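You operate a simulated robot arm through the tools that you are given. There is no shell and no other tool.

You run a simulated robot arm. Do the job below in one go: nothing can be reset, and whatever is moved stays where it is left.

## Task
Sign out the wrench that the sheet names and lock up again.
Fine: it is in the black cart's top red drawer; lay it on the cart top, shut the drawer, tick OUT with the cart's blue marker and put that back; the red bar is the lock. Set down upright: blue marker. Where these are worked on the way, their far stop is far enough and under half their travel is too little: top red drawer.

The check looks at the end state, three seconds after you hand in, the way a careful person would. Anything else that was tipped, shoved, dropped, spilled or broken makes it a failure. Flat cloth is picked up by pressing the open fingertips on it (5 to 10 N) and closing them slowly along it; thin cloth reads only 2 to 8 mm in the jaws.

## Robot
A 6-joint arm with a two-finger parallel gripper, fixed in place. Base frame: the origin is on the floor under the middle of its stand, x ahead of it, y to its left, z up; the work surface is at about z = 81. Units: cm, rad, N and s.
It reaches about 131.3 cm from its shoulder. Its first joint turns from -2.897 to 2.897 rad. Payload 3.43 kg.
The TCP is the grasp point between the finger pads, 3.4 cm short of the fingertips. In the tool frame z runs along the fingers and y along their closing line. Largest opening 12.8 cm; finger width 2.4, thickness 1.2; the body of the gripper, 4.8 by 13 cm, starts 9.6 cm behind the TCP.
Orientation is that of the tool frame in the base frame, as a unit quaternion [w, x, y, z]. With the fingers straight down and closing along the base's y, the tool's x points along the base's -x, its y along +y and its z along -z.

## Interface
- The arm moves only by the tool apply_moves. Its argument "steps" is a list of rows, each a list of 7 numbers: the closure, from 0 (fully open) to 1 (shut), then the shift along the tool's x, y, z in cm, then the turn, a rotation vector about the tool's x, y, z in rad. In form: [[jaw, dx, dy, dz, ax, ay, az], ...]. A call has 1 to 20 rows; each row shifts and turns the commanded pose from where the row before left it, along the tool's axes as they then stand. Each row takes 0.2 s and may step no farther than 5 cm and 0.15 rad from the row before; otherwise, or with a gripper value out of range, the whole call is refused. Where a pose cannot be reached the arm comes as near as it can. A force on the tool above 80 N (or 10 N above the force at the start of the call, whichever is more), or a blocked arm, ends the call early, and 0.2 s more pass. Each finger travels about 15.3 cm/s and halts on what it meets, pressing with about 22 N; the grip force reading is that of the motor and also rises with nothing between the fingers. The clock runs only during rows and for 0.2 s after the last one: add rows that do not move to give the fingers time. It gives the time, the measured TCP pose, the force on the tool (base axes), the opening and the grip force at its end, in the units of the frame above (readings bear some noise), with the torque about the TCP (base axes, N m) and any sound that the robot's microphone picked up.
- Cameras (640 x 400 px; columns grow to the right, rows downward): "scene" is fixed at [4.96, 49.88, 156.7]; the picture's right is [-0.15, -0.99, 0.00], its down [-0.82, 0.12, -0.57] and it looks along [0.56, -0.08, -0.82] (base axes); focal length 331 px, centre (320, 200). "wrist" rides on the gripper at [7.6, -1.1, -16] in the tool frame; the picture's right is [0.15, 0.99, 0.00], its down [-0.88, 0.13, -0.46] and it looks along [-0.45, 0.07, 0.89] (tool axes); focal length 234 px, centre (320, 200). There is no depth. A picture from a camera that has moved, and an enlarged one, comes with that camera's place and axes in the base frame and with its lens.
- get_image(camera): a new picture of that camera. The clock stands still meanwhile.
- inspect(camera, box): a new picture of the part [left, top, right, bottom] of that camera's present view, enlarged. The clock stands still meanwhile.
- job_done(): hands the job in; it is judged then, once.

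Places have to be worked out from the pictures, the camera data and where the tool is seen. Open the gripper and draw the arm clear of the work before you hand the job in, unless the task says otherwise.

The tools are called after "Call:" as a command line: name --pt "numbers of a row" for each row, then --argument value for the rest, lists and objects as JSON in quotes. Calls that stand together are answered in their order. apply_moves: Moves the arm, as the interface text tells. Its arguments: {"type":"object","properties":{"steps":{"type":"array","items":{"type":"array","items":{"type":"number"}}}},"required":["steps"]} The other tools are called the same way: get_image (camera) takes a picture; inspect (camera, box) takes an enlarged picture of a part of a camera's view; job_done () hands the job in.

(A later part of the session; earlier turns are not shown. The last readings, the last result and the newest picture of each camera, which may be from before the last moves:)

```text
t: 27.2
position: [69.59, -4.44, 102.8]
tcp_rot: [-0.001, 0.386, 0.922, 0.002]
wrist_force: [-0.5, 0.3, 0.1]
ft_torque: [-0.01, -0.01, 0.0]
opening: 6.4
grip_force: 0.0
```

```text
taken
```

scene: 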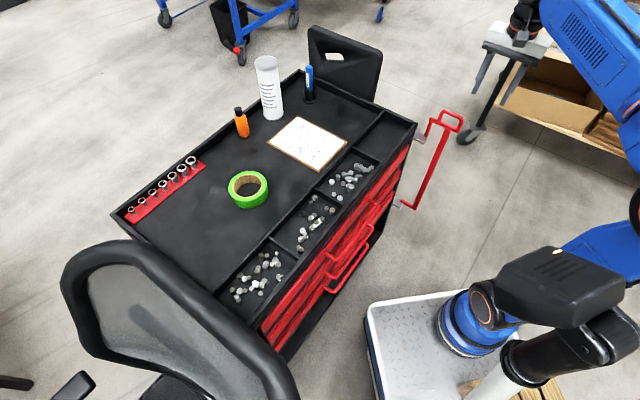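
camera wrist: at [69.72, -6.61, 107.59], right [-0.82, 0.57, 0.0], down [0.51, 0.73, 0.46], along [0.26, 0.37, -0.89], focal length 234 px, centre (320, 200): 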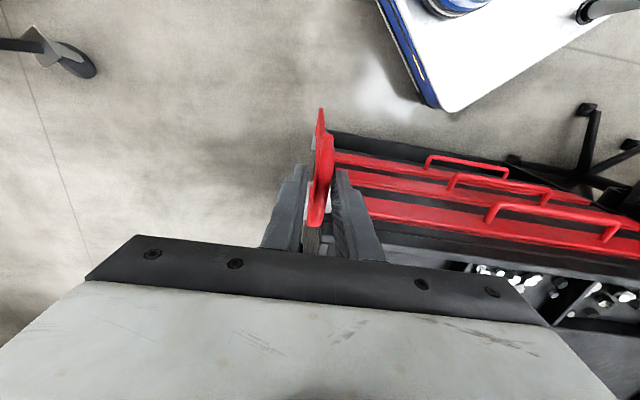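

The bar is clearly open. I move along the front to above the top handle's middle and tilt the tool 0.2 rad so the gripper body leans away from the cart rim.

Call:
apply_moves --pt "0.5 4.38 0.47 0 0 0 0" --pt "0.5 4.38 0.47 0 0 0 0" --pt "0.5 4.38 0.47 0 0 0 0" --pt "0.5 4.38 0.47 0 0 0 0" --pt "0.5 4.38 0.47 0 0 0 0" --pt "0.6 4.38 0.47 0 0 0 0" --pt "0.7 4.38 0.47 0 0 0 0" --pt "0.75 4.38 0.47 0 0 0 0" --pt "0.75 4.38 0.47 0 0 0 0" --pt "0.75 4.38 0.47 0 0 0 0" --pt "0.75 0 0 0 -0.1 0 0" --pt "0.75 0 0 0 -0.1 0 0" --pt "0.75 0 0 4 0 0 0" --pt "0.75 0 0 4 0 0 0" --pt "0.75 0 0 4 0 0 0"

Call:
get_image --camera "wrist"

Call:
get_image --camera "scene"

```text
t: 30.4
position: [43.79, 31.55, 91.01]
tcp_rot: [0.037, 0.382, 0.919, 0.094]
wrist_force: [1.4, -0.9, 0.2]
ft_torque: [0.0, -0.02, -0.02]
opening: 3.2
grip_force: 0.1
```

```text
taken
camera wrist: at [35.53, 33.83, 106.49], right [0.59, 0.79, 0.2], down [0.65, -0.6, 0.47], along [0.49, -0.15, -0.86], focal length 234 px, centre (320, 200)
```

wrist: 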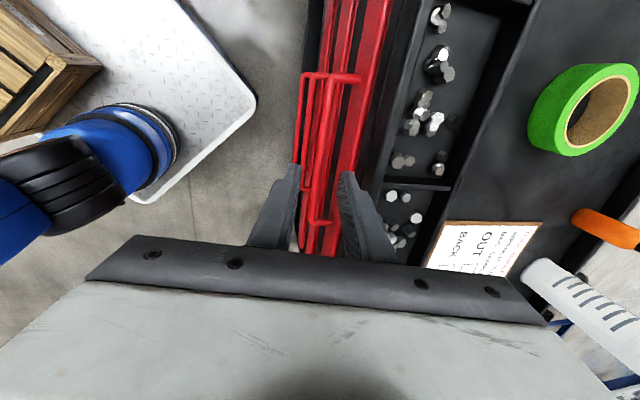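

```text
taken
```

scene: 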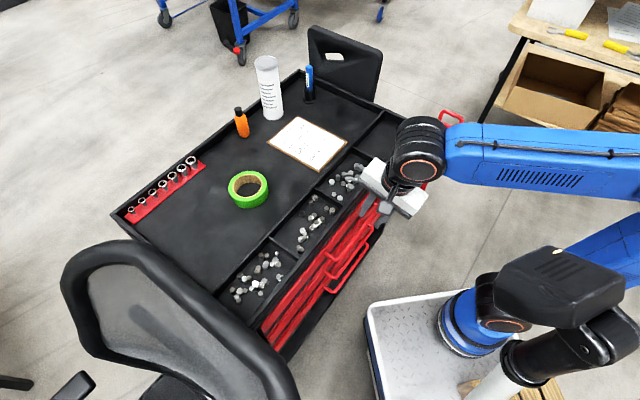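

Call:
inspect --camera "wrist" --box '[260, 50, 420, 270]'

Call:
inspect --camera "scene" --box '[320, 150, 440, 270]'

```text
1.82 times, centred on (340, 160) of wrist
camera zoom: at [35.53, 33.83, 106.49], right [0.59, 0.79, 0.2], down [0.65, -0.6, 0.47], along [0.49, -0.15, -0.86], focal length 426 px, centre (284, 273)
```

zoom: 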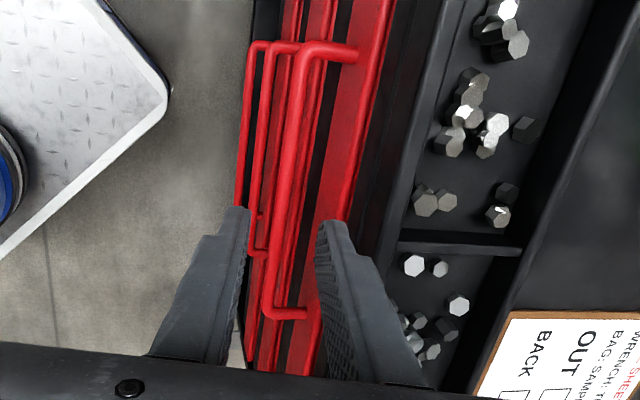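

```text
3.33 times, centred on (380, 210) of scene
camera zoom: at [4.96, 49.88, 156.7], right [-0.15, -0.99, 0.0], down [-0.82, 0.12, -0.57], along [0.56, -0.08, -0.82], focal length 1104 px, centre (120, 167)
```

zoom: 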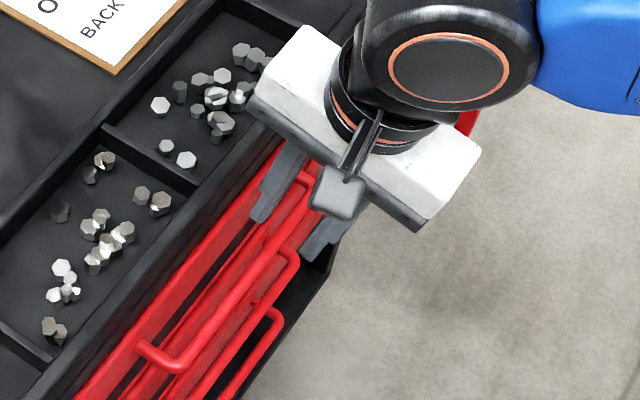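

The handle bar lies just on the cart side of the jaw centre line, and the leg length gives about 2.9 cm of gap behind it. I shift 0.3 cm outward, go down along the tool axis and close on the bar.

Call:
apply_moves --pt "0.75 0 -0.3 3.1 0 0 0" --pt "0.75 0 0 3.1 0 0 0" --pt "0.75 0 0 3.2 0 0 0" --pt "0.75 0 0 2 0 0 0" --pt "0.75 0 0 1.2 0 0 0"

Call:
get_image --camera "wrist"

Call:
inspect --camera "scene" --box '[320, 150, 440, 270]'

```text
t: 31.6
position: [45.49, 33.09, 78.82]
tcp_rot: [0.038, 0.383, 0.918, 0.093]
wrist_force: [-0.4, 0.4, 0.2]
ft_torque: [0.0, -0.02, 0.02]
opening: 3.2
grip_force: 0.0
```

```text
taken
camera wrist: at [37.17, 35.47, 94.17], right [0.59, 0.79, 0.2], down [0.65, -0.6, 0.47], along [0.49, -0.15, -0.86], focal length 234 px, centre (320, 200)
```

wrist: 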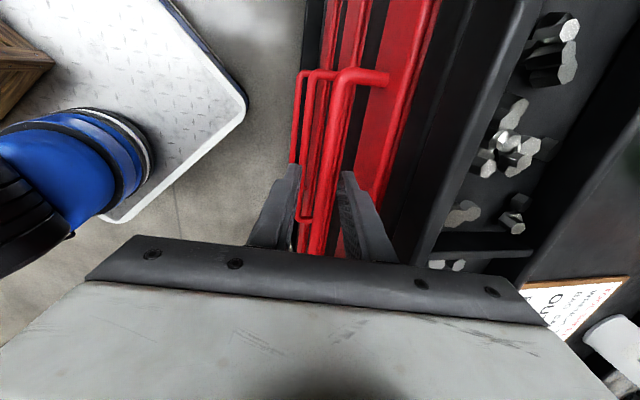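

```text
3.33 times, centred on (380, 210) of scene
camera zoom: at [4.96, 49.88, 156.7], right [-0.15, -0.99, 0.0], down [-0.82, 0.12, -0.57], along [0.56, -0.08, -0.82], focal length 1104 px, centre (120, 167)
```

zoom: 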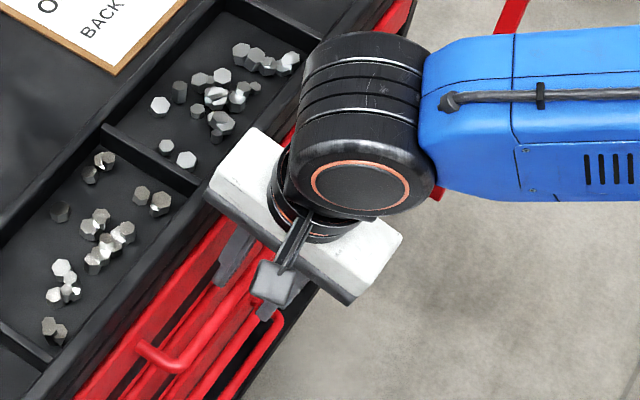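

The bar is at z 75, so the TCP is still 3.9 cm above it. I enlarge the gap between finger and bar before the last descent.

Call:
inspect --camera "wrist" --box '[270, 50, 430, 260]'

```text
1.90 times, centred on (350, 155) of wrist
camera zoom: at [37.17, 35.47, 94.17], right [0.59, 0.79, 0.2], down [0.65, -0.6, 0.47], along [0.49, -0.15, -0.86], focal length 446 px, centre (263, 286)
```

zoom: 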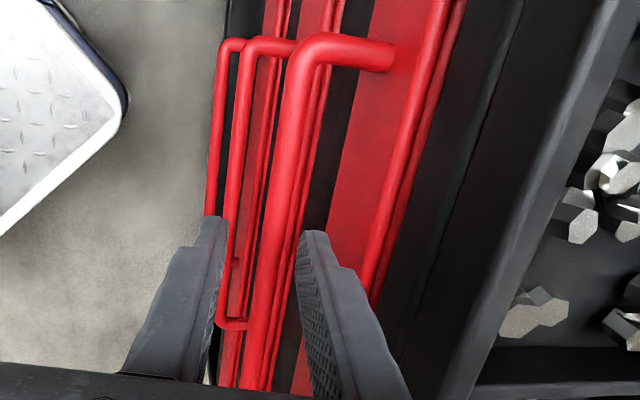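

Call:
apply_moves --pt "0.75 0 0 1.3 0 0 0" --pt "0.75 0 0 1.3 0 0 0" --pt "0.85 0 0 0 0 0 0" --pt "0.95 0 0 0 0 0 0" --pt "0.95 0 0 0 0 0 0"

Call:
inspect --camera "wrist" --box '[270, 50, 430, 260]'

```text
t: 32.8
position: [45.68, 33.5, 76.35]
tcp_rot: [0.038, 0.381, 0.919, 0.093]
wrist_force: [-0.2, -2.0, 6.5]
ft_torque: [-0.23, -0.22, 0.98]
opening: 1.2
grip_force: 45.2
```

```text
1.90 times, centred on (350, 155) of wrist
camera zoom: at [37.39, 35.82, 91.6], right [0.59, 0.79, 0.2], down [0.65, -0.6, 0.47], along [0.49, -0.15, -0.86], focal length 446 px, centre (263, 286)
```

zoom: 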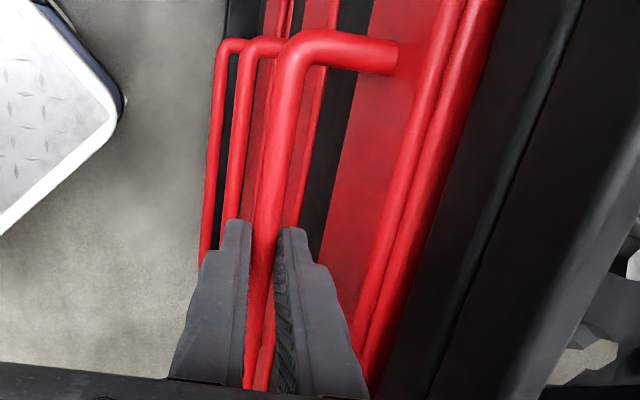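

I have the handle gripped. I pull straight out along the drawer's normal, slowly at first, watching the force.

Call:
apply_moves --pt "0.95 0 -0.49 -0.1 0 0 0" --pt "0.95 0 -0.98 -0.2 0 0 0" --pt "0.95 0 -0.98 -0.2 0 0 0" --pt "0.95 0 -0.98 -0.2 0 0 0" --pt "0.95 0 -0.98 -0.2 0 0 0" --pt "0.95 0 -0.98 -0.2 0 0 0"

Call:
get_image --camera "scene"

```text
t: 34.2
position: [41.73, 29.56, 76.35]
tcp_rot: [0.038, 0.383, 0.918, 0.094]
wrist_force: [4.1, -2.7, 35.1]
ft_torque: [-0.04, -0.26, 1.0]
opening: 1.18
grip_force: 44.7
```

```text
taken
```

scene: 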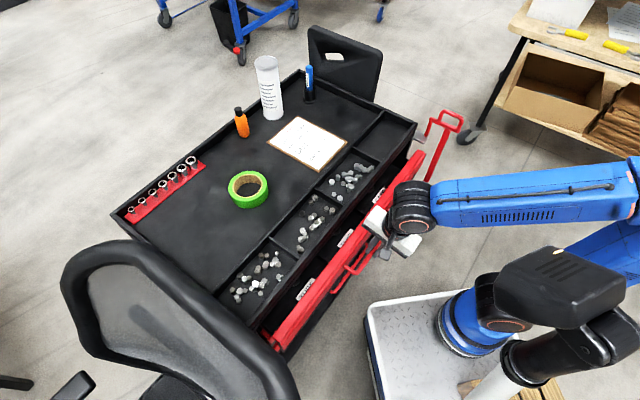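

The drawer is moving (5.6 cm so far), but there is 35 N of vertical strain on the tool. I loosen the grip so the inner finger only hooks the bar, ease up slightly and keep pulling.

Call:
apply_moves --pt "0.86 0 0 0 0 0 0" --pt "0.86 0 0.06 -0.29 0 0 0" --pt "0.86 0 -0.98 -0.2 0 0 0" --pt "0.86 0 -1.47 -0.3 0 0 0" --pt "0.86 0 -1.47 -0.3 0 0 0" --pt "0.86 0 -1.47 -0.3 0 0 0"

Call:
get_image --camera "scene"

Call:
get_image --camera "wrist"

```text
t: 35.6
position: [37.93, 25.88, 76.52]
tcp_rot: [0.038, 0.383, 0.918, 0.093]
wrist_force: [-0.3, 0.2, -0.1]
ft_torque: [-0.01, 0.01, -0.01]
opening: 1.81
grip_force: 0.0
```

```text
taken
```

scene: 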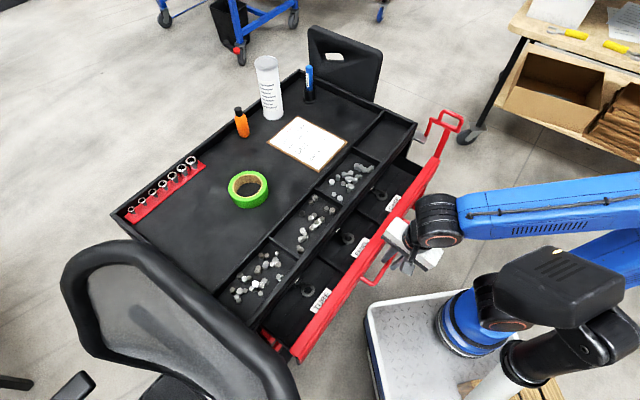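

```text
taken
camera wrist: at [29.62, 28.25, 91.83], right [0.59, 0.79, 0.2], down [0.65, -0.6, 0.47], along [0.49, -0.15, -0.86], focal length 234 px, centre (320, 200)
```

wrist: 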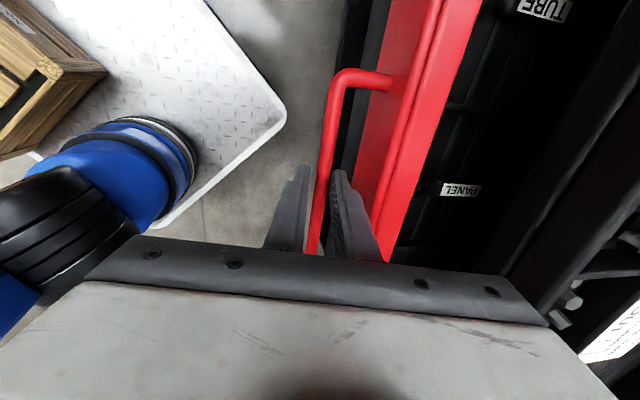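

The drawer compartments are labelled, and the left one reads TUBE. I keep pulling.

Call:
apply_moves --pt "0.86 0 -1.47 -0.3 0 0 0" --pt "0.86 0 -1.47 -0.3 0 0 0" --pt "0.86 0 -1.47 -0.3 0 0 0" --pt "0.86 0 -1.47 -0.3 0 0 0" --pt "0.86 0 -1.47 -0.3 0 0 0" --pt "0.86 0 -1.47 -0.3 0 0 0"

Call:
get_image --camera "scene"

Call:
get_image --camera "wrist"

```text
t: 37.0
position: [31.46, 19.54, 76.43]
tcp_rot: [0.037, 0.382, 0.919, 0.093]
wrist_force: [-0.7, 0.2, -0.2]
ft_torque: [0.0, -0.02, 0.02]
opening: 1.8
grip_force: 0.0
```

```text
taken
```

scene: 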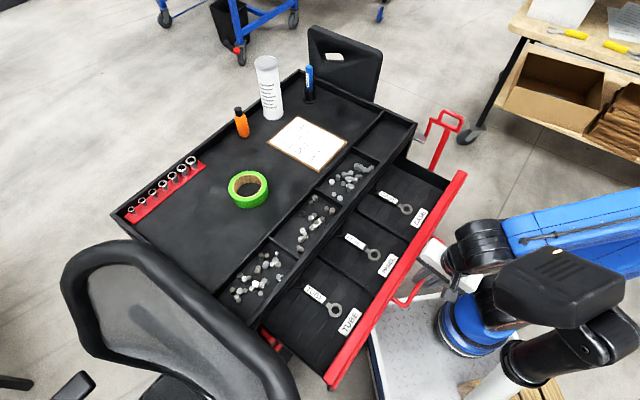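

```text
taken
camera wrist: at [23.14, 21.73, 91.67], right [0.59, 0.79, 0.2], down [0.65, -0.6, 0.47], along [0.49, -0.15, -0.86], focal length 234 px, centre (320, 200)
```

wrist: 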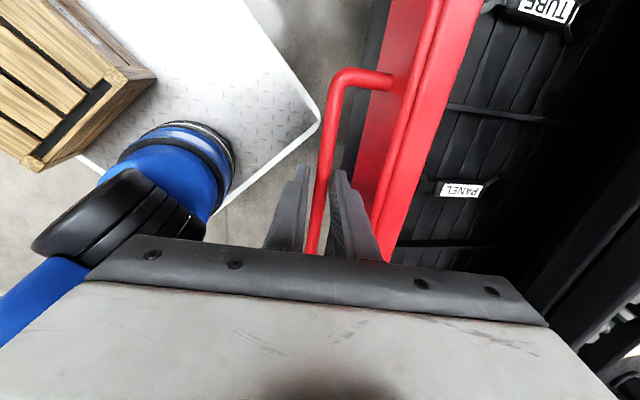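

All three wrenches are visible, each beside a labelled compartment. I enlarge them to read the labels and shapes.

Call:
inspect --camera "scene" --box '[270, 230, 410, 390]'

Call:
inspect --camera "scene" --box '[280, 260, 380, 350]'

Call:
inspect --camera "scene" --box '[340, 160, 480, 290]'

```text
2.50 times, centred on (340, 310) of scene
camera zoom: at [4.96, 49.88, 156.7], right [-0.15, -0.99, 0.0], down [-0.82, 0.12, -0.57], along [0.56, -0.08, -0.82], focal length 828 px, centre (270, -75)
```

zoom: 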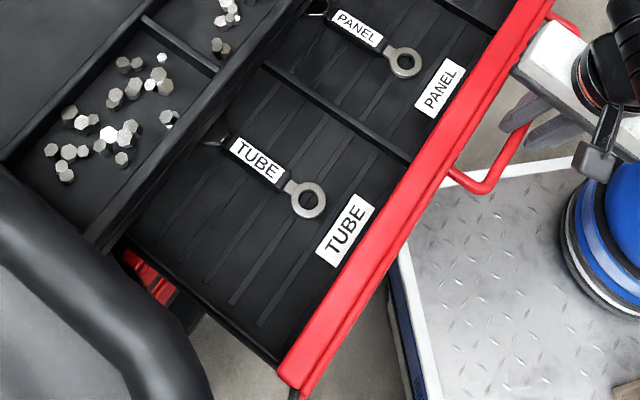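

```text
4.44 times, centred on (330, 305) of scene
camera zoom: at [4.96, 49.88, 156.7], right [-0.15, -0.99, 0.0], down [-0.82, 0.12, -0.57], along [0.56, -0.08, -0.82], focal length 1472 px, centre (276, -267)
```

zoom: 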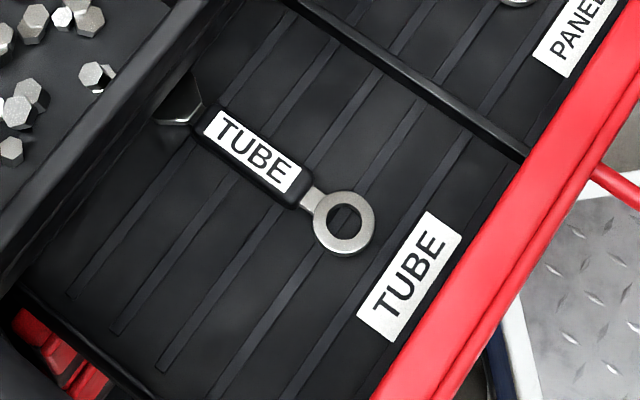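

```text
3.08 times, centred on (410, 225) of scene
camera zoom: at [4.96, 49.88, 156.7], right [-0.15, -0.99, 0.0], down [-0.82, 0.12, -0.57], along [0.56, -0.08, -0.82], focal length 1019 px, centre (43, 123)
```

zoom: 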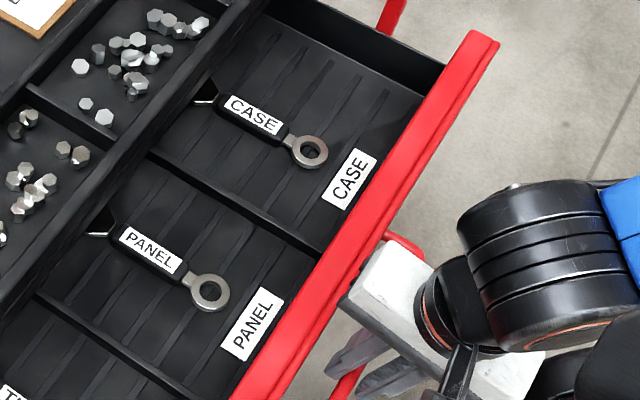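

The TUBE wrench lies in the left compartment, its open jaw still under the cart rim. I pull the drawer out further so the wrench is fully exposed.

Call:
apply_moves --pt "0.86 0 -1.47 -0.3 0 0 0" --pt "0.86 0 -1.47 -0.3 0 0 0" --pt "0.86 0 -1.47 -0.3 0 0 0" --pt "0.86 0 -1.47 -0.3 0 0 0"

Call:
get_image --camera "scene"

```text
t: 38.0
position: [27.11, 15.21, 76.36]
tcp_rot: [0.038, 0.383, 0.918, 0.093]
wrist_force: [0.3, 0.6, -0.3]
ft_torque: [0.02, 0.0, -0.01]
opening: 1.79
grip_force: 0.1
```

```text
taken
```

scene: 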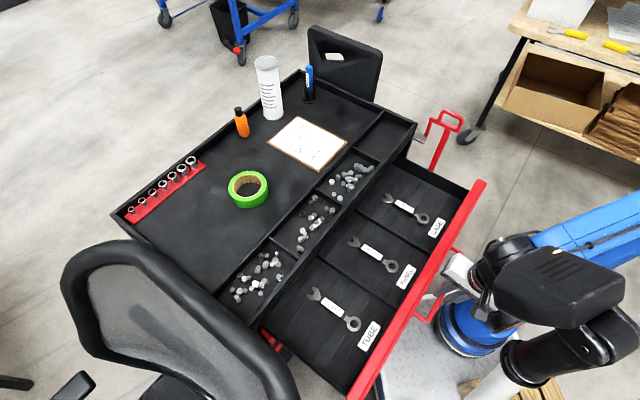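

The whole wrench is now in view with the drawer out about 26 cm. I enlarge it to locate it precisely.

Call:
inspect --camera "scene" --box '[270, 260, 410, 370]'

Call:
get_image --camera "wrist"

```text
3.64 times, centred on (340, 315) of scene
camera zoom: at [4.96, 49.88, 156.7], right [-0.15, -0.99, 0.0], down [-0.82, 0.12, -0.57], along [0.56, -0.08, -0.82], focal length 1204 px, centre (247, -218)
```

zoom: 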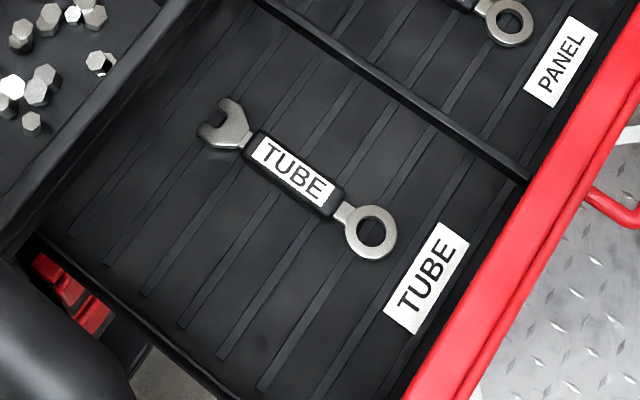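

```text
taken
camera wrist: at [18.88, 17.5, 91.7], right [0.59, 0.79, 0.2], down [0.65, -0.6, 0.47], along [0.49, -0.15, -0.86], focal length 234 px, centre (320, 200)
```

wrist: 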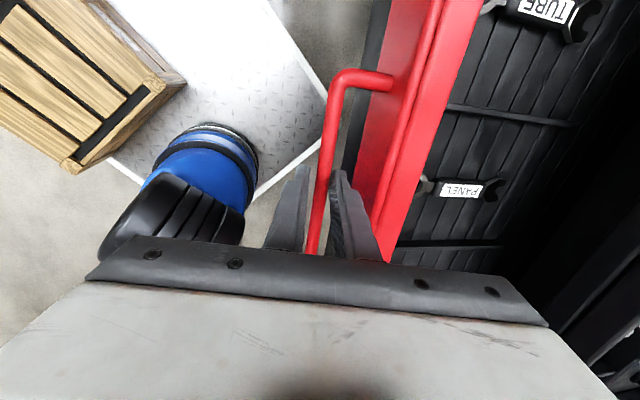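

I release the handle, withdraw along the tool axis, level the tool and rise.

Call:
apply_moves --pt "0.8 0 0 0 0 0 0" --pt "0.8 0 0 0 0 0 0" --pt "0.8 0 0 -2 0 0 0" --pt "0.8 0 0 -3 0 0 0" --pt "0.8 0 0 -3 0 0 0" --pt "0.8 0 0 -3 0 0 0" --pt "0.8 0 0 -3 0 0 0" --pt "0.8 0 0 0 0.1 0 0" --pt "0.8 0 0 0 0.1 0 0" --pt "0.6 0 0 -3 0 0 0" --pt "0.5 0 0 -3 0 0 0"

Call:
get_image --camera "scene"

Call:
get_image --camera "wrist"

```text
t: 40.4
position: [25.18, 13.27, 96.12]
tcp_rot: [-0.001, 0.385, 0.923, 0.001]
wrist_force: [-0.2, -0.1, -0.6]
ft_torque: [0.0, -0.05, 0.03]
opening: 6.39
grip_force: 0.1
```

```text
taken
```

scene: 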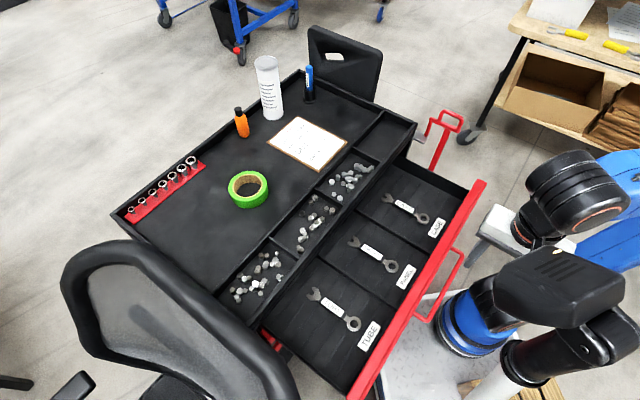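

```text
taken
camera wrist: at [19.21, 17.83, 111.96], right [0.6, 0.8, 0.0], down [0.71, -0.54, 0.45], along [0.36, -0.27, -0.89], focal length 234 px, centre (320, 200)
```

wrist: 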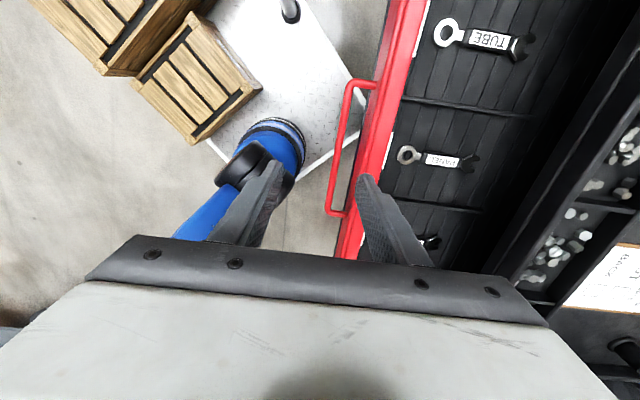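

The wrench handle is centred near (30.4, 42.8) with its top at z 68, its axis along the drawer depth (45°). I move above it and turn so the jaws close across the handle.

Call:
apply_moves --pt "0.5 2.46 3.5 0 0 0 0" --pt "0.5 2.46 3.5 0 0 0 0" --pt "0.5 2.46 3.5 0 0 0 0" --pt "0.5 2.46 3.5 0 0 0 0" --pt "0.5 2.46 3.5 0 0 0 0" --pt "0.5 2.46 3.5 0 0 0 0" --pt "0.5 2.46 3.5 0 0 0 0" --pt "0.5 0 0 0 0 0 -0.131" --pt "0.5 0 0 0 0 0 -0.131" --pt "0.5 0 0 0 0 0 -0.131" --pt "0.5 0 0 0 0 0 -0.131" --pt "0.5 0 0 0 0 0 -0.131" --pt "0.5 0 0 0 0 0 -0.131" --pt "0.5 0 0 0 0 0 -0.131" --pt "0.5 0 0 0 0 0 -0.131" --pt "0.5 0 0 0 0 0 -0.131" --pt "0.5 0 0 0 0 0 -0.131" --pt "0.5 0 0 0 0 0 -0.131" --pt "0.5 0 0 0 0 0 -0.131"

Call:
get_image --camera "wrist"

Call:
get_image --camera "scene"

```text
t: 44.4
position: [30.62, 42.77, 96.2]
tcp_rot: [0.0, -0.383, 0.924, 0.002]
wrist_force: [0.3, 0.9, -0.1]
ft_torque: [-0.01, 0.02, -0.01]
opening: 6.39
grip_force: 0.1
```

```text
taken
camera wrist: at [26.1, 36.6, 112.05], right [-0.8, 0.6, 0.0], down [0.53, 0.71, 0.46], along [0.27, 0.37, -0.89], focal length 234 px, centre (320, 200)
```

wrist: 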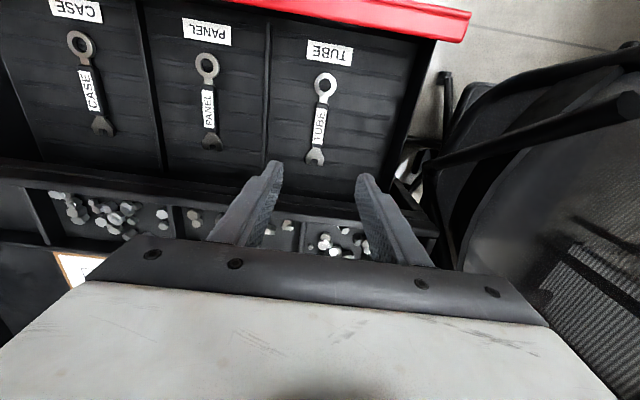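

```text
taken
```

scene: 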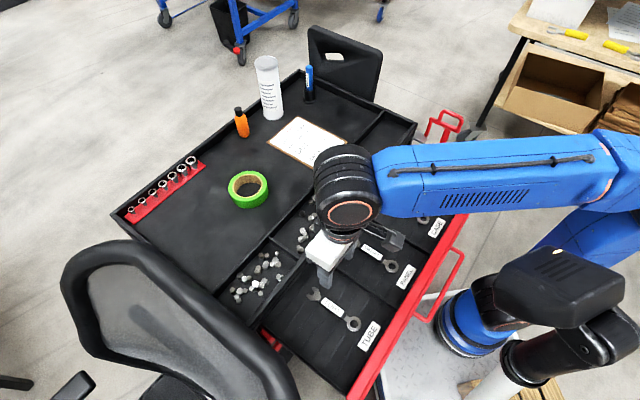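

The handle is exactly under the jaw centre and parallel to the tool. I descend to z 73 and check again.

Call:
apply_moves --pt "0.5 0 0 4.5 0 0 0" --pt "0.5 0 0 4.5 0 0 0" --pt "0.5 0 0 4.5 0 0 0" --pt "0.5 0 0 4.5 0 0 0" --pt "0.5 0 0 3.2 0 0 0" --pt "0.5 0 0 2 0 0 0"

Call:
get_image --camera "wrist"

Call:
inspect --camera "scene" --box '[260, 210, 420, 370]'

```text
t: 45.8
position: [30.54, 42.55, 73.04]
tcp_rot: [0.0, -0.381, 0.924, 0.002]
wrist_force: [-0.6, -0.4, -0.1]
ft_torque: [0.0, -0.01, 0.04]
opening: 6.37
grip_force: 0.0
```

```text
taken
camera wrist: at [26.06, 36.51, 88.85], right [-0.8, 0.6, 0.0], down [0.53, 0.71, 0.46], along [0.27, 0.37, -0.89], focal length 234 px, centre (320, 200)
```

wrist: 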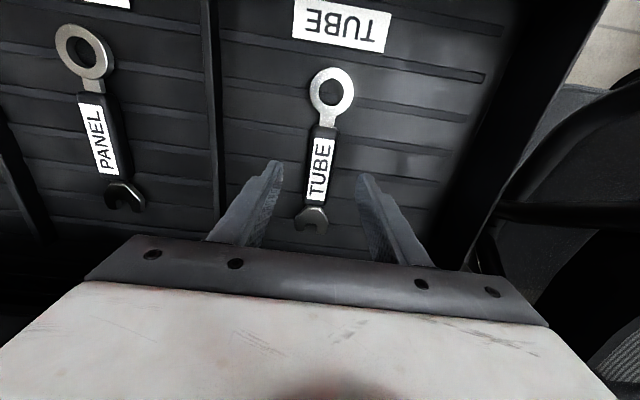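

```text
2.50 times, centred on (340, 290) of scene
camera zoom: at [4.96, 49.88, 156.7], right [-0.15, -0.99, 0.0], down [-0.82, 0.12, -0.57], along [0.56, -0.08, -0.82], focal length 828 px, centre (270, -25)
```

zoom: 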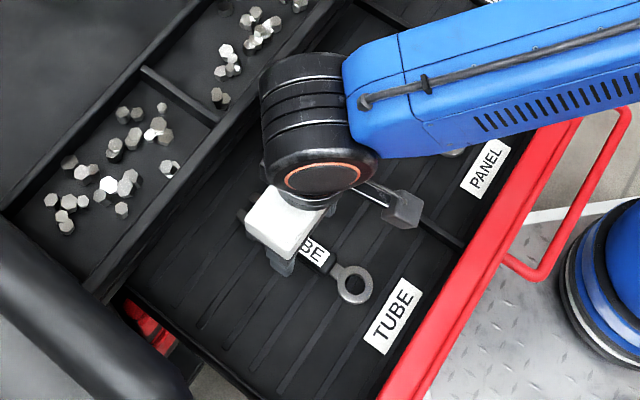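

Call:
apply_moves --pt "0.55 0 0 1.2 0 0 0" --pt "0.6 0 0 1 0 0 0" --pt "0.65 0 0 0.6 0 0 0"

Call:
inspect --camera "wrist" --box '[240, 100, 400, 260]'

```text
t: 46.6
position: [30.55, 42.71, 70.17]
tcp_rot: [0.0, -0.382, 0.924, 0.001]
wrist_force: [0.3, -0.2, -0.1]
ft_torque: [0.02, 0.02, -0.01]
opening: 4.47
grip_force: 0.0
```

```text
2.50 times, centred on (320, 180) of wrist
camera zoom: at [26.06, 36.53, 86.04], right [-0.8, 0.6, 0.0], down [0.53, 0.71, 0.46], along [0.27, 0.37, -0.89], focal length 585 px, centre (320, 250)
```

zoom: 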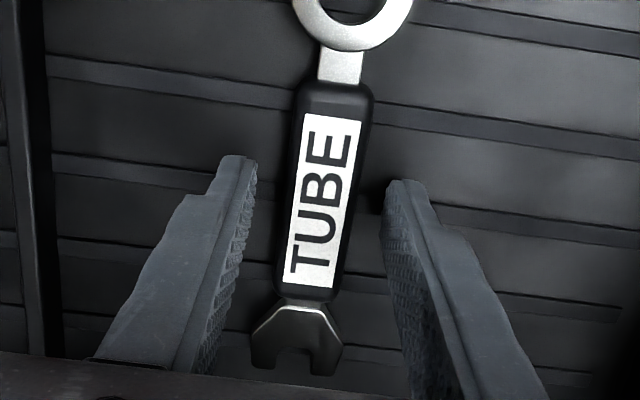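

Call:
apply_moves --pt "0.65 0 0 0.5 0 0 0" --pt "0.65 0 0 0.5 0 0 0"

Call:
inspect --camera "wrist" --box '[240, 100, 400, 260]'

```text
t: 47.2
position: [30.46, 42.75, 69.35]
tcp_rot: [0.0, -0.382, 0.924, 0.002]
wrist_force: [-0.5, -0.1, 17.3]
ft_torque: [-0.45, -0.16, -0.03]
opening: 4.52
grip_force: 0.3
```

```text
2.50 times, centred on (320, 180) of wrist
camera zoom: at [26.07, 36.52, 85.14], right [-0.8, 0.6, 0.0], down [0.53, 0.71, 0.46], along [0.27, 0.37, -0.89], focal length 585 px, centre (320, 250)
```

zoom: 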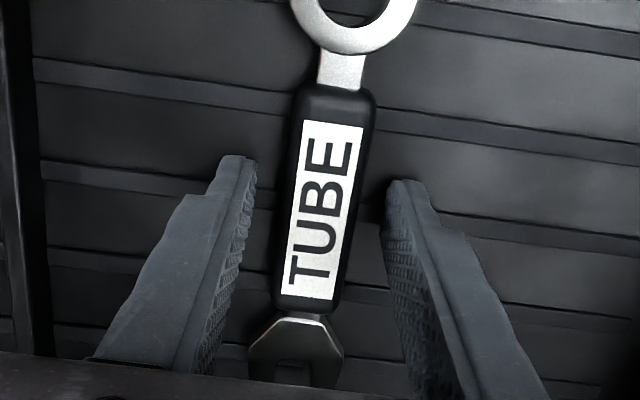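

The fingertips touched the drawer floor (17 N, floor at about z 66). I lift 0.4 cm and close on the handle.

Call:
apply_moves --pt "0.65 0 0 -0.4 0 0 0" --pt "0.72 0 0 0 0 0 0" --pt "0.8 0 0 0 0 0 0" --pt "0.9 0 0 0 0 0 0" --pt "0.95 0 0 0 0 0 0"

Call:
inspect --camera "wrist" --box '[240, 100, 400, 260]'

```text
t: 48.4
position: [30.47, 42.84, 69.68]
tcp_rot: [0.0, -0.382, 0.924, 0.001]
wrist_force: [-0.7, 0.1, 0.0]
ft_torque: [-0.03, 0.01, 0.0]
opening: 2.57
grip_force: 22.4
```

```text
2.50 times, centred on (320, 180) of wrist
camera zoom: at [26.1, 36.57, 85.49], right [-0.8, 0.6, 0.0], down [0.53, 0.71, 0.46], along [0.27, 0.37, -0.89], focal length 585 px, centre (320, 250)
```

zoom: 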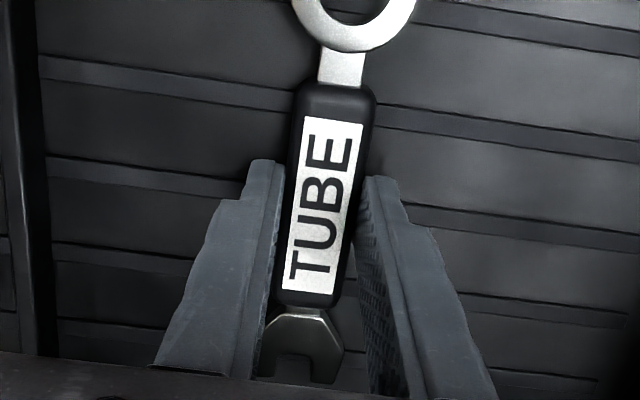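

The handle is gripped (2.57 cm, 22 N). I lift straight up, slowly at first.

Call:
apply_moves --pt "0.95 0 0 -1 0 0 0" --pt "0.95 0 0 -2 0 0 0" --pt "0.95 0 0 -3 0 0 0" --pt "0.95 0 0 -4 0 0 0" --pt "0.95 0 0 -4 0 0 0" --pt "0.95 0 0 -4 0 0 0" --pt "0.95 0 0 -4 0 0 0" --pt "0.95 0 0 -4 0 0 0"

Call:
get_image --camera "wrist"

Call:
get_image --camera "scene"

```text
t: 50.2
position: [30.56, 42.65, 95.48]
tcp_rot: [0.001, -0.381, 0.925, 0.001]
wrist_force: [0.3, 0.7, -0.2]
ft_torque: [0.02, 0.02, 0.01]
opening: 0.65
grip_force: 0.1
```

```text
taken
camera wrist: at [26.0, 36.45, 111.31], right [-0.8, 0.6, 0.0], down [0.53, 0.71, 0.46], along [0.27, 0.37, -0.89], focal length 234 px, centre (320, 200)
```

wrist: 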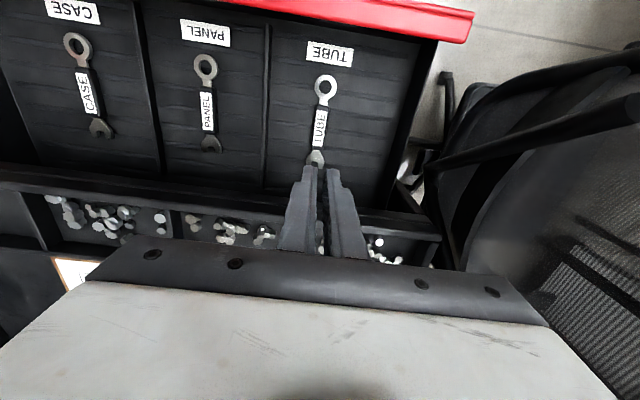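

```text
taken
```

scene: 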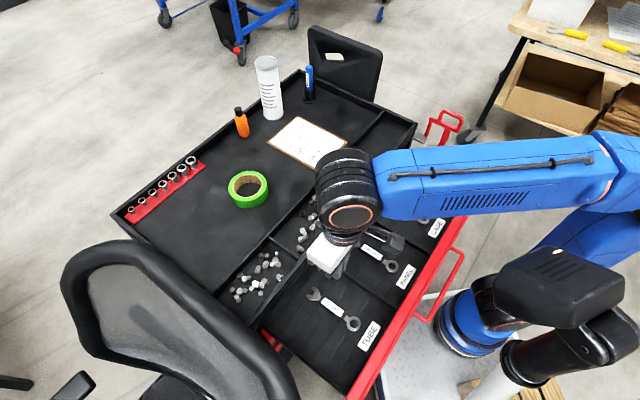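

The jaws closed to 0.65 cm and the wrench is still in its place, so it slipped out. I go back down the same way to grip it lower and hold longer before lifting.

Call:
apply_moves --pt "0.7 0 0 0 0 0 0" --pt "0.65 0 0 4.5 0 0 0" --pt "0.65 0 0 4.5 0 0 0" --pt "0.65 0 0 4.5 0 0 0" --pt "0.65 0 0 4.5 0 0 0" --pt "0.65 0 0 4 0 0 0" --pt "0.65 0 0 2 0 0 0" --pt "0.65 0 0 1.5 0 0 0" --pt "0.65 0 0 0.4 0 0 0" --pt "0.65 0 0 0 0 0 0"

Call:
inspect --camera "wrist" --box '[240, 100, 400, 260]'

Call:
inspect --camera "scene" --box '[290, 260, 370, 350]'

```text
t: 52.4
position: [30.47, 42.86, 69.64]
tcp_rot: [0.0, -0.382, 0.924, 0.002]
wrist_force: [0.3, 0.2, -0.2]
ft_torque: [-0.01, 0.0, 0.0]
opening: 4.49
grip_force: 0.0
```

```text
2.50 times, centred on (320, 180) of wrist
camera zoom: at [26.02, 36.59, 85.45], right [-0.8, 0.6, 0.0], down [0.53, 0.71, 0.46], along [0.27, 0.37, -0.89], focal length 585 px, centre (320, 250)
```

zoom: 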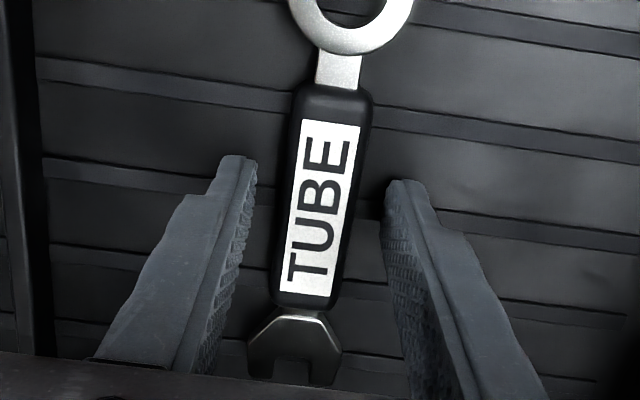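

```text
4.44 times, centred on (330, 305) of scene
camera zoom: at [4.96, 49.88, 156.7], right [-0.15, -0.99, 0.0], down [-0.82, 0.12, -0.57], along [0.56, -0.08, -0.82], focal length 1472 px, centre (276, -267)
```

zoom: 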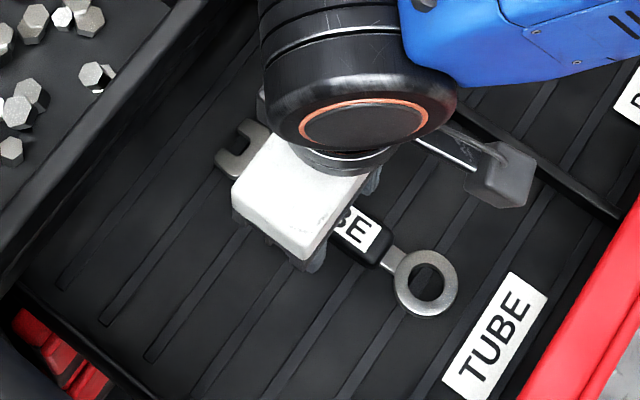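

Call:
apply_moves --pt "0.65 0 0 0.2 0 0 0" --pt "0.72 0 0 0 0 0 0" --pt "0.78 0 0 0 0 0 0" --pt "0.82 0 0 0 0 0 0" --pt "0.9 0 0 0 0 0 0" --pt "1 0 0 0 0 0 0" --pt "1 0 0 0 0 0 0" --pt "1 0 0 0 0 0 0" --pt "1 0 0 0 0 0 0"

Call:
inspect --camera "wrist" --box '[240, 100, 400, 260]'

```text
t: 54.4
position: [30.48, 42.8, 69.35]
tcp_rot: [0.001, -0.382, 0.924, 0.0]
wrist_force: [-0.9, 0.1, 0.0]
ft_torque: [-0.03, -0.02, 0.04]
opening: 2.54
grip_force: 22.1
```

```text
2.50 times, centred on (320, 180) of wrist
camera zoom: at [26.02, 36.59, 85.25], right [-0.8, 0.6, 0.0], down [0.53, 0.71, 0.46], along [0.27, 0.37, -0.89], focal length 585 px, centre (320, 250)
```

zoom: 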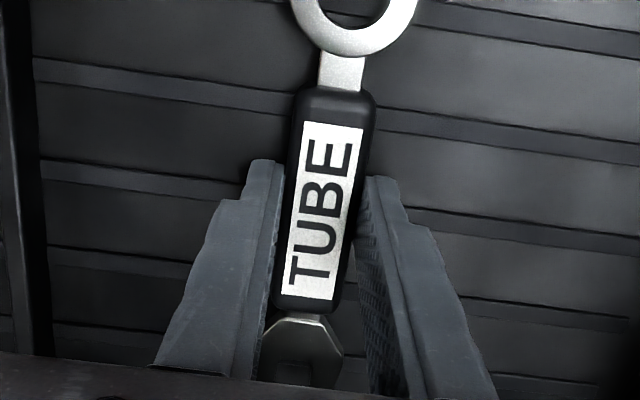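

Gripped again with the tips at the floor. I lift very slowly by 1 cm and look at the readings.

Call:
apply_moves --pt "1 0 0 -0.2 0 0 0" --pt "1 0 0 -0.2 0 0 0" --pt "1 0 0 -0.3 0 0 0" --pt "1 0 0 -0.3 0 0 0"

Call:
inspect --camera "wrist" --box '[240, 60, 400, 260]'

```text
t: 55.4
position: [30.68, 42.8, 70.53]
tcp_rot: [0.0, -0.382, 0.924, 0.001]
wrist_force: [0.1, 0.0, -0.9]
ft_torque: [0.01, 0.0, -0.02]
opening: 2.56
grip_force: 21.9
```

```text
2.00 times, centred on (320, 160) of wrist
camera zoom: at [26.09, 36.59, 86.32], right [-0.8, 0.6, 0.0], down [0.53, 0.71, 0.46], along [0.27, 0.37, -0.89], focal length 468 px, centre (320, 280)
```

zoom: 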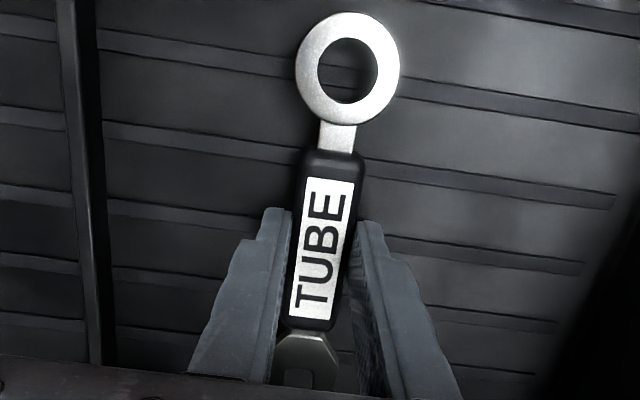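

Call:
apply_moves --pt "1 0 0 -0.5 0 0 0" --pt "1 0 0 -0.5 0 0 0" --pt "1 0 0 -0.5 0 0 0" --pt "1 0 0 -0.5 0 0 0" --pt "1 0 0 -0.5 0 0 0" --pt "1 0 0 -0.5 0 0 0"

Call:
inspect --camera "wrist" --box '[240, 60, 400, 260]'

Call:
inspect --camera "scene" --box '[290, 260, 370, 350]'

```text
t: 56.8
position: [30.61, 42.84, 73.5]
tcp_rot: [0.001, -0.381, 0.924, 0.001]
wrist_force: [-0.3, 0.0, -1.4]
ft_torque: [0.01, 0.02, 0.02]
opening: 2.57
grip_force: 22.0
```

```text
2.00 times, centred on (320, 160) of wrist
camera zoom: at [26.08, 36.61, 89.36], right [-0.8, 0.6, 0.0], down [0.53, 0.71, 0.46], along [0.27, 0.37, -0.89], focal length 468 px, centre (320, 280)
```

zoom: 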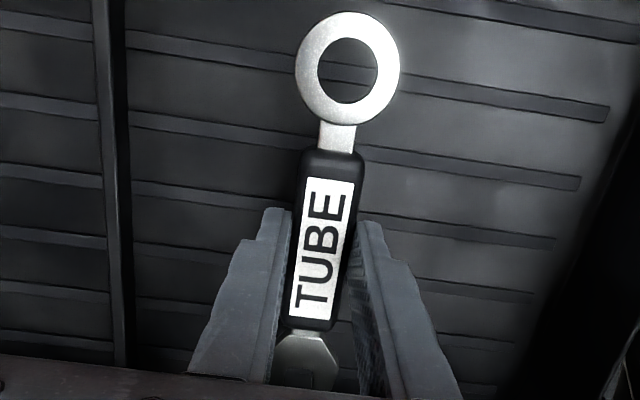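

```text
4.44 times, centred on (330, 305) of scene
camera zoom: at [4.96, 49.88, 156.7], right [-0.15, -0.99, 0.0], down [-0.82, 0.12, -0.57], along [0.56, -0.08, -0.82], focal length 1472 px, centre (276, -267)
```

zoom: 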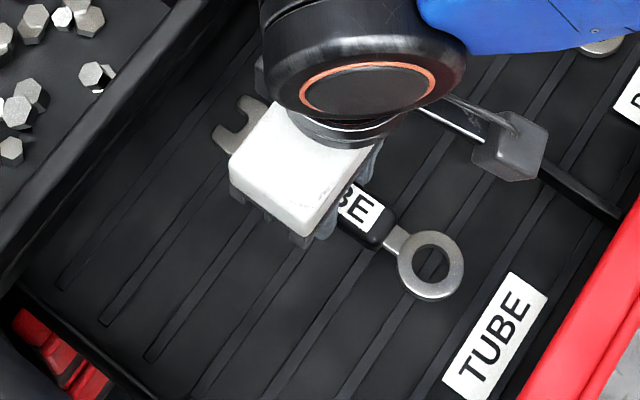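

The wrench is in hand, moving with the gripper at about 1.4 N. I keep lifting with gentle acceleration to z 95.

Call:
apply_moves --pt "1 0 0 -0.8 0 0 0" --pt "1 0 0 -1.0 0 0 0" --pt "1 0 0 -1.2 0 0 0" --pt "1 0 0 -1.4 0 0 0" --pt "1 0 0 -1.6 0 0 0" --pt "1 0 0 -1.8 0 0 0" --pt "1 0 0 -1.8 0 0 0" --pt "1 0 0 -1.8 0 0 0" --pt "1 0 0 -1.8 0 0 0" --pt "1 0 0 -1.8 0 0 0" --pt "1 0 0 -1.8 0 0 0" --pt "1 0 0 -1.6 0 0 0" --pt "1 0 0 -1.4 0 0 0" --pt "1 0 0 -1.2 0 0 0" --pt "1 0 0 -0.8 0 0 0"

Call:
get_image --camera "wrist"

Call:
get_image --camera "scene"

```text
t: 60.0
position: [30.54, 42.86, 95.36]
tcp_rot: [0.001, -0.382, 0.924, 0.002]
wrist_force: [-0.1, 0.7, -1.3]
ft_torque: [-0.03, 0.01, 0.0]
opening: 2.54
grip_force: 21.9
```

```text
taken
camera wrist: at [26.0, 36.62, 111.13], right [-0.8, 0.6, 0.0], down [0.53, 0.71, 0.46], along [0.27, 0.37, -0.89], focal length 234 px, centre (320, 200)
```

wrist: 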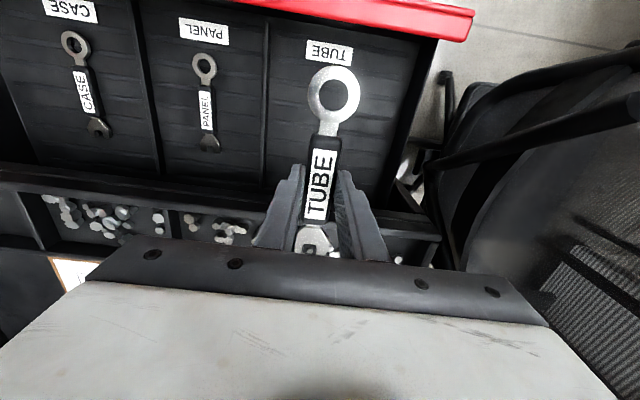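

```text
taken
```

scene: 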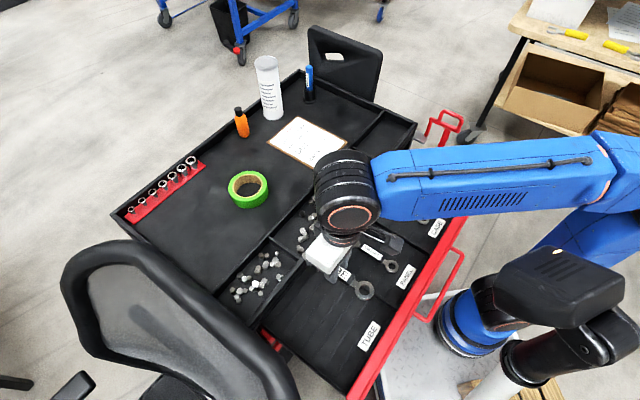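

The wrench is held firmly above the drawer. I carry it level over the cart to a clear spot on the deck near (51, 68), between the green tape and the left end.

Call:
apply_moves --pt "1 -0.8 0.1 0 0 0 0" --pt "1 -1.6 0.2 0 0 0 0" --pt "1 -2.4 0.25 0 0 0 0" --pt "1 -2.4 0.25 0 0 0 0" --pt "1 -2.4 0.25 0 0 0 0" --pt "1 -2.4 0.25 0 0 0 0" --pt "1 -2.4 0.25 0 0 0 0" --pt "1 -2.4 0.25 0 0 0 0" --pt "1 -2.4 0.25 0 0 0 0" --pt "1 -2.4 0.25 0 0 0 0" --pt "1 -2.4 0.25 0 0 0 0" --pt "1 -2.4 0.25 0 0 0 0" --pt "1 -2.4 0.25 0 0 0 0" --pt "1 -2.0 0.2 0 0 0 0" --pt "1 -1.0 0.1 0 0 0 0"

Call:
get_image --camera "wrist"

Call:
get_image --camera "scene"

```text
t: 63.2
position: [50.89, 67.64, 95.49]
tcp_rot: [0.0, -0.382, 0.924, 0.001]
wrist_force: [-0.4, -0.9, -1.4]
ft_torque: [0.01, 0.0, 0.03]
opening: 2.54
grip_force: 21.7
```

```text
taken
camera wrist: at [46.3, 61.39, 111.29], right [-0.8, 0.6, 0.0], down [0.53, 0.71, 0.46], along [0.27, 0.37, -0.89], focal length 234 px, centre (320, 200)
```

wrist: 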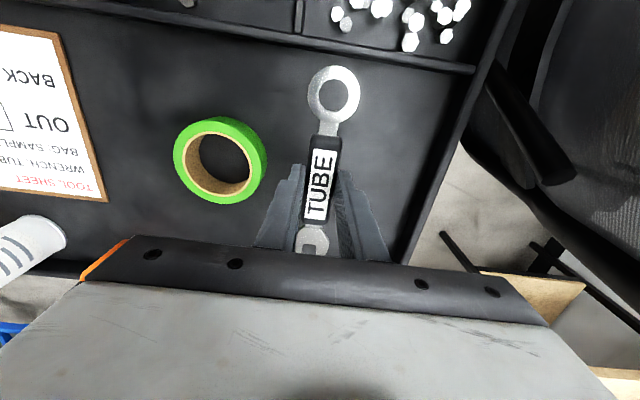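

```text
taken
```

scene: 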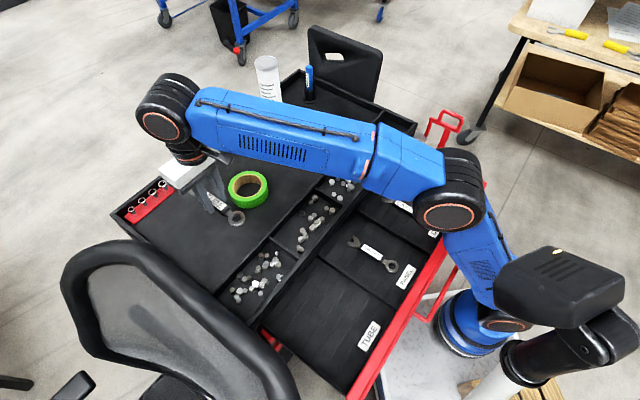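

The spot below is clear: the tape is to one side and the divider well off the ring end. I shift 1.5 cm further onto the deck and lower gently to about z 85.5.

Call:
apply_moves --pt "1 -0.5 0 0 0 0 0" --pt "1 -1.0 0 0.3 0 0 0" --pt "1 0 0 0.8 0 0 0" --pt "1 0 0 1.4 0 0 0" --pt "1 0 0 1.6 0 0 0" --pt "1 0 0 1.6 0 0 0" --pt "1 0 0 1.6 0 0 0" --pt "1 0 0 1.4 0 0 0" --pt "1 0 0 0.8 0 0 0" --pt "1 0 0 0.4 0 0 0"

Call:
get_image --camera "wrist"

```text
t: 65.4
position: [51.71, 68.59, 85.33]
tcp_rot: [0.001, -0.382, 0.924, 0.001]
wrist_force: [0.2, 0.5, -0.9]
ft_torque: [-0.02, 0.03, 0.0]
opening: 2.55
grip_force: 22.1
```

```text
taken
camera wrist: at [47.3, 62.42, 101.21], right [-0.8, 0.6, 0.0], down [0.53, 0.71, 0.46], along [0.27, 0.37, -0.89], focal length 234 px, centre (320, 200)
```

wrist: 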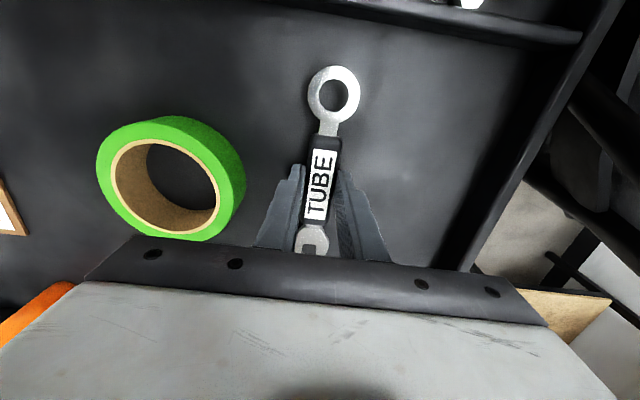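

Call:
apply_moves --pt "1 0 0 0.3 0 0 0" --pt "1 0 0 0.3 0 0 0"

```text
t: 66.0
position: [51.82, 68.64, 84.83]
tcp_rot: [0.001, -0.381, 0.924, 0.001]
wrist_force: [-0.6, -0.7, -0.5]
ft_torque: [-0.03, -0.01, -0.01]
opening: 2.55
grip_force: 21.6
```

No contact yet at z 84.8. I continue down in small steps.

Call:
apply_moves --pt "1 0 0 0.25 0 0 0" --pt "1 0 0 0.2 0 0 0"

```text
t: 66.6
position: [51.86, 68.63, 84.6]
tcp_rot: [0.001, -0.381, 0.924, 0.001]
wrist_force: [0.8, 0.6, 3.1]
ft_torque: [-0.1, -0.01, 0.02]
opening: 2.55
grip_force: 21.8
```

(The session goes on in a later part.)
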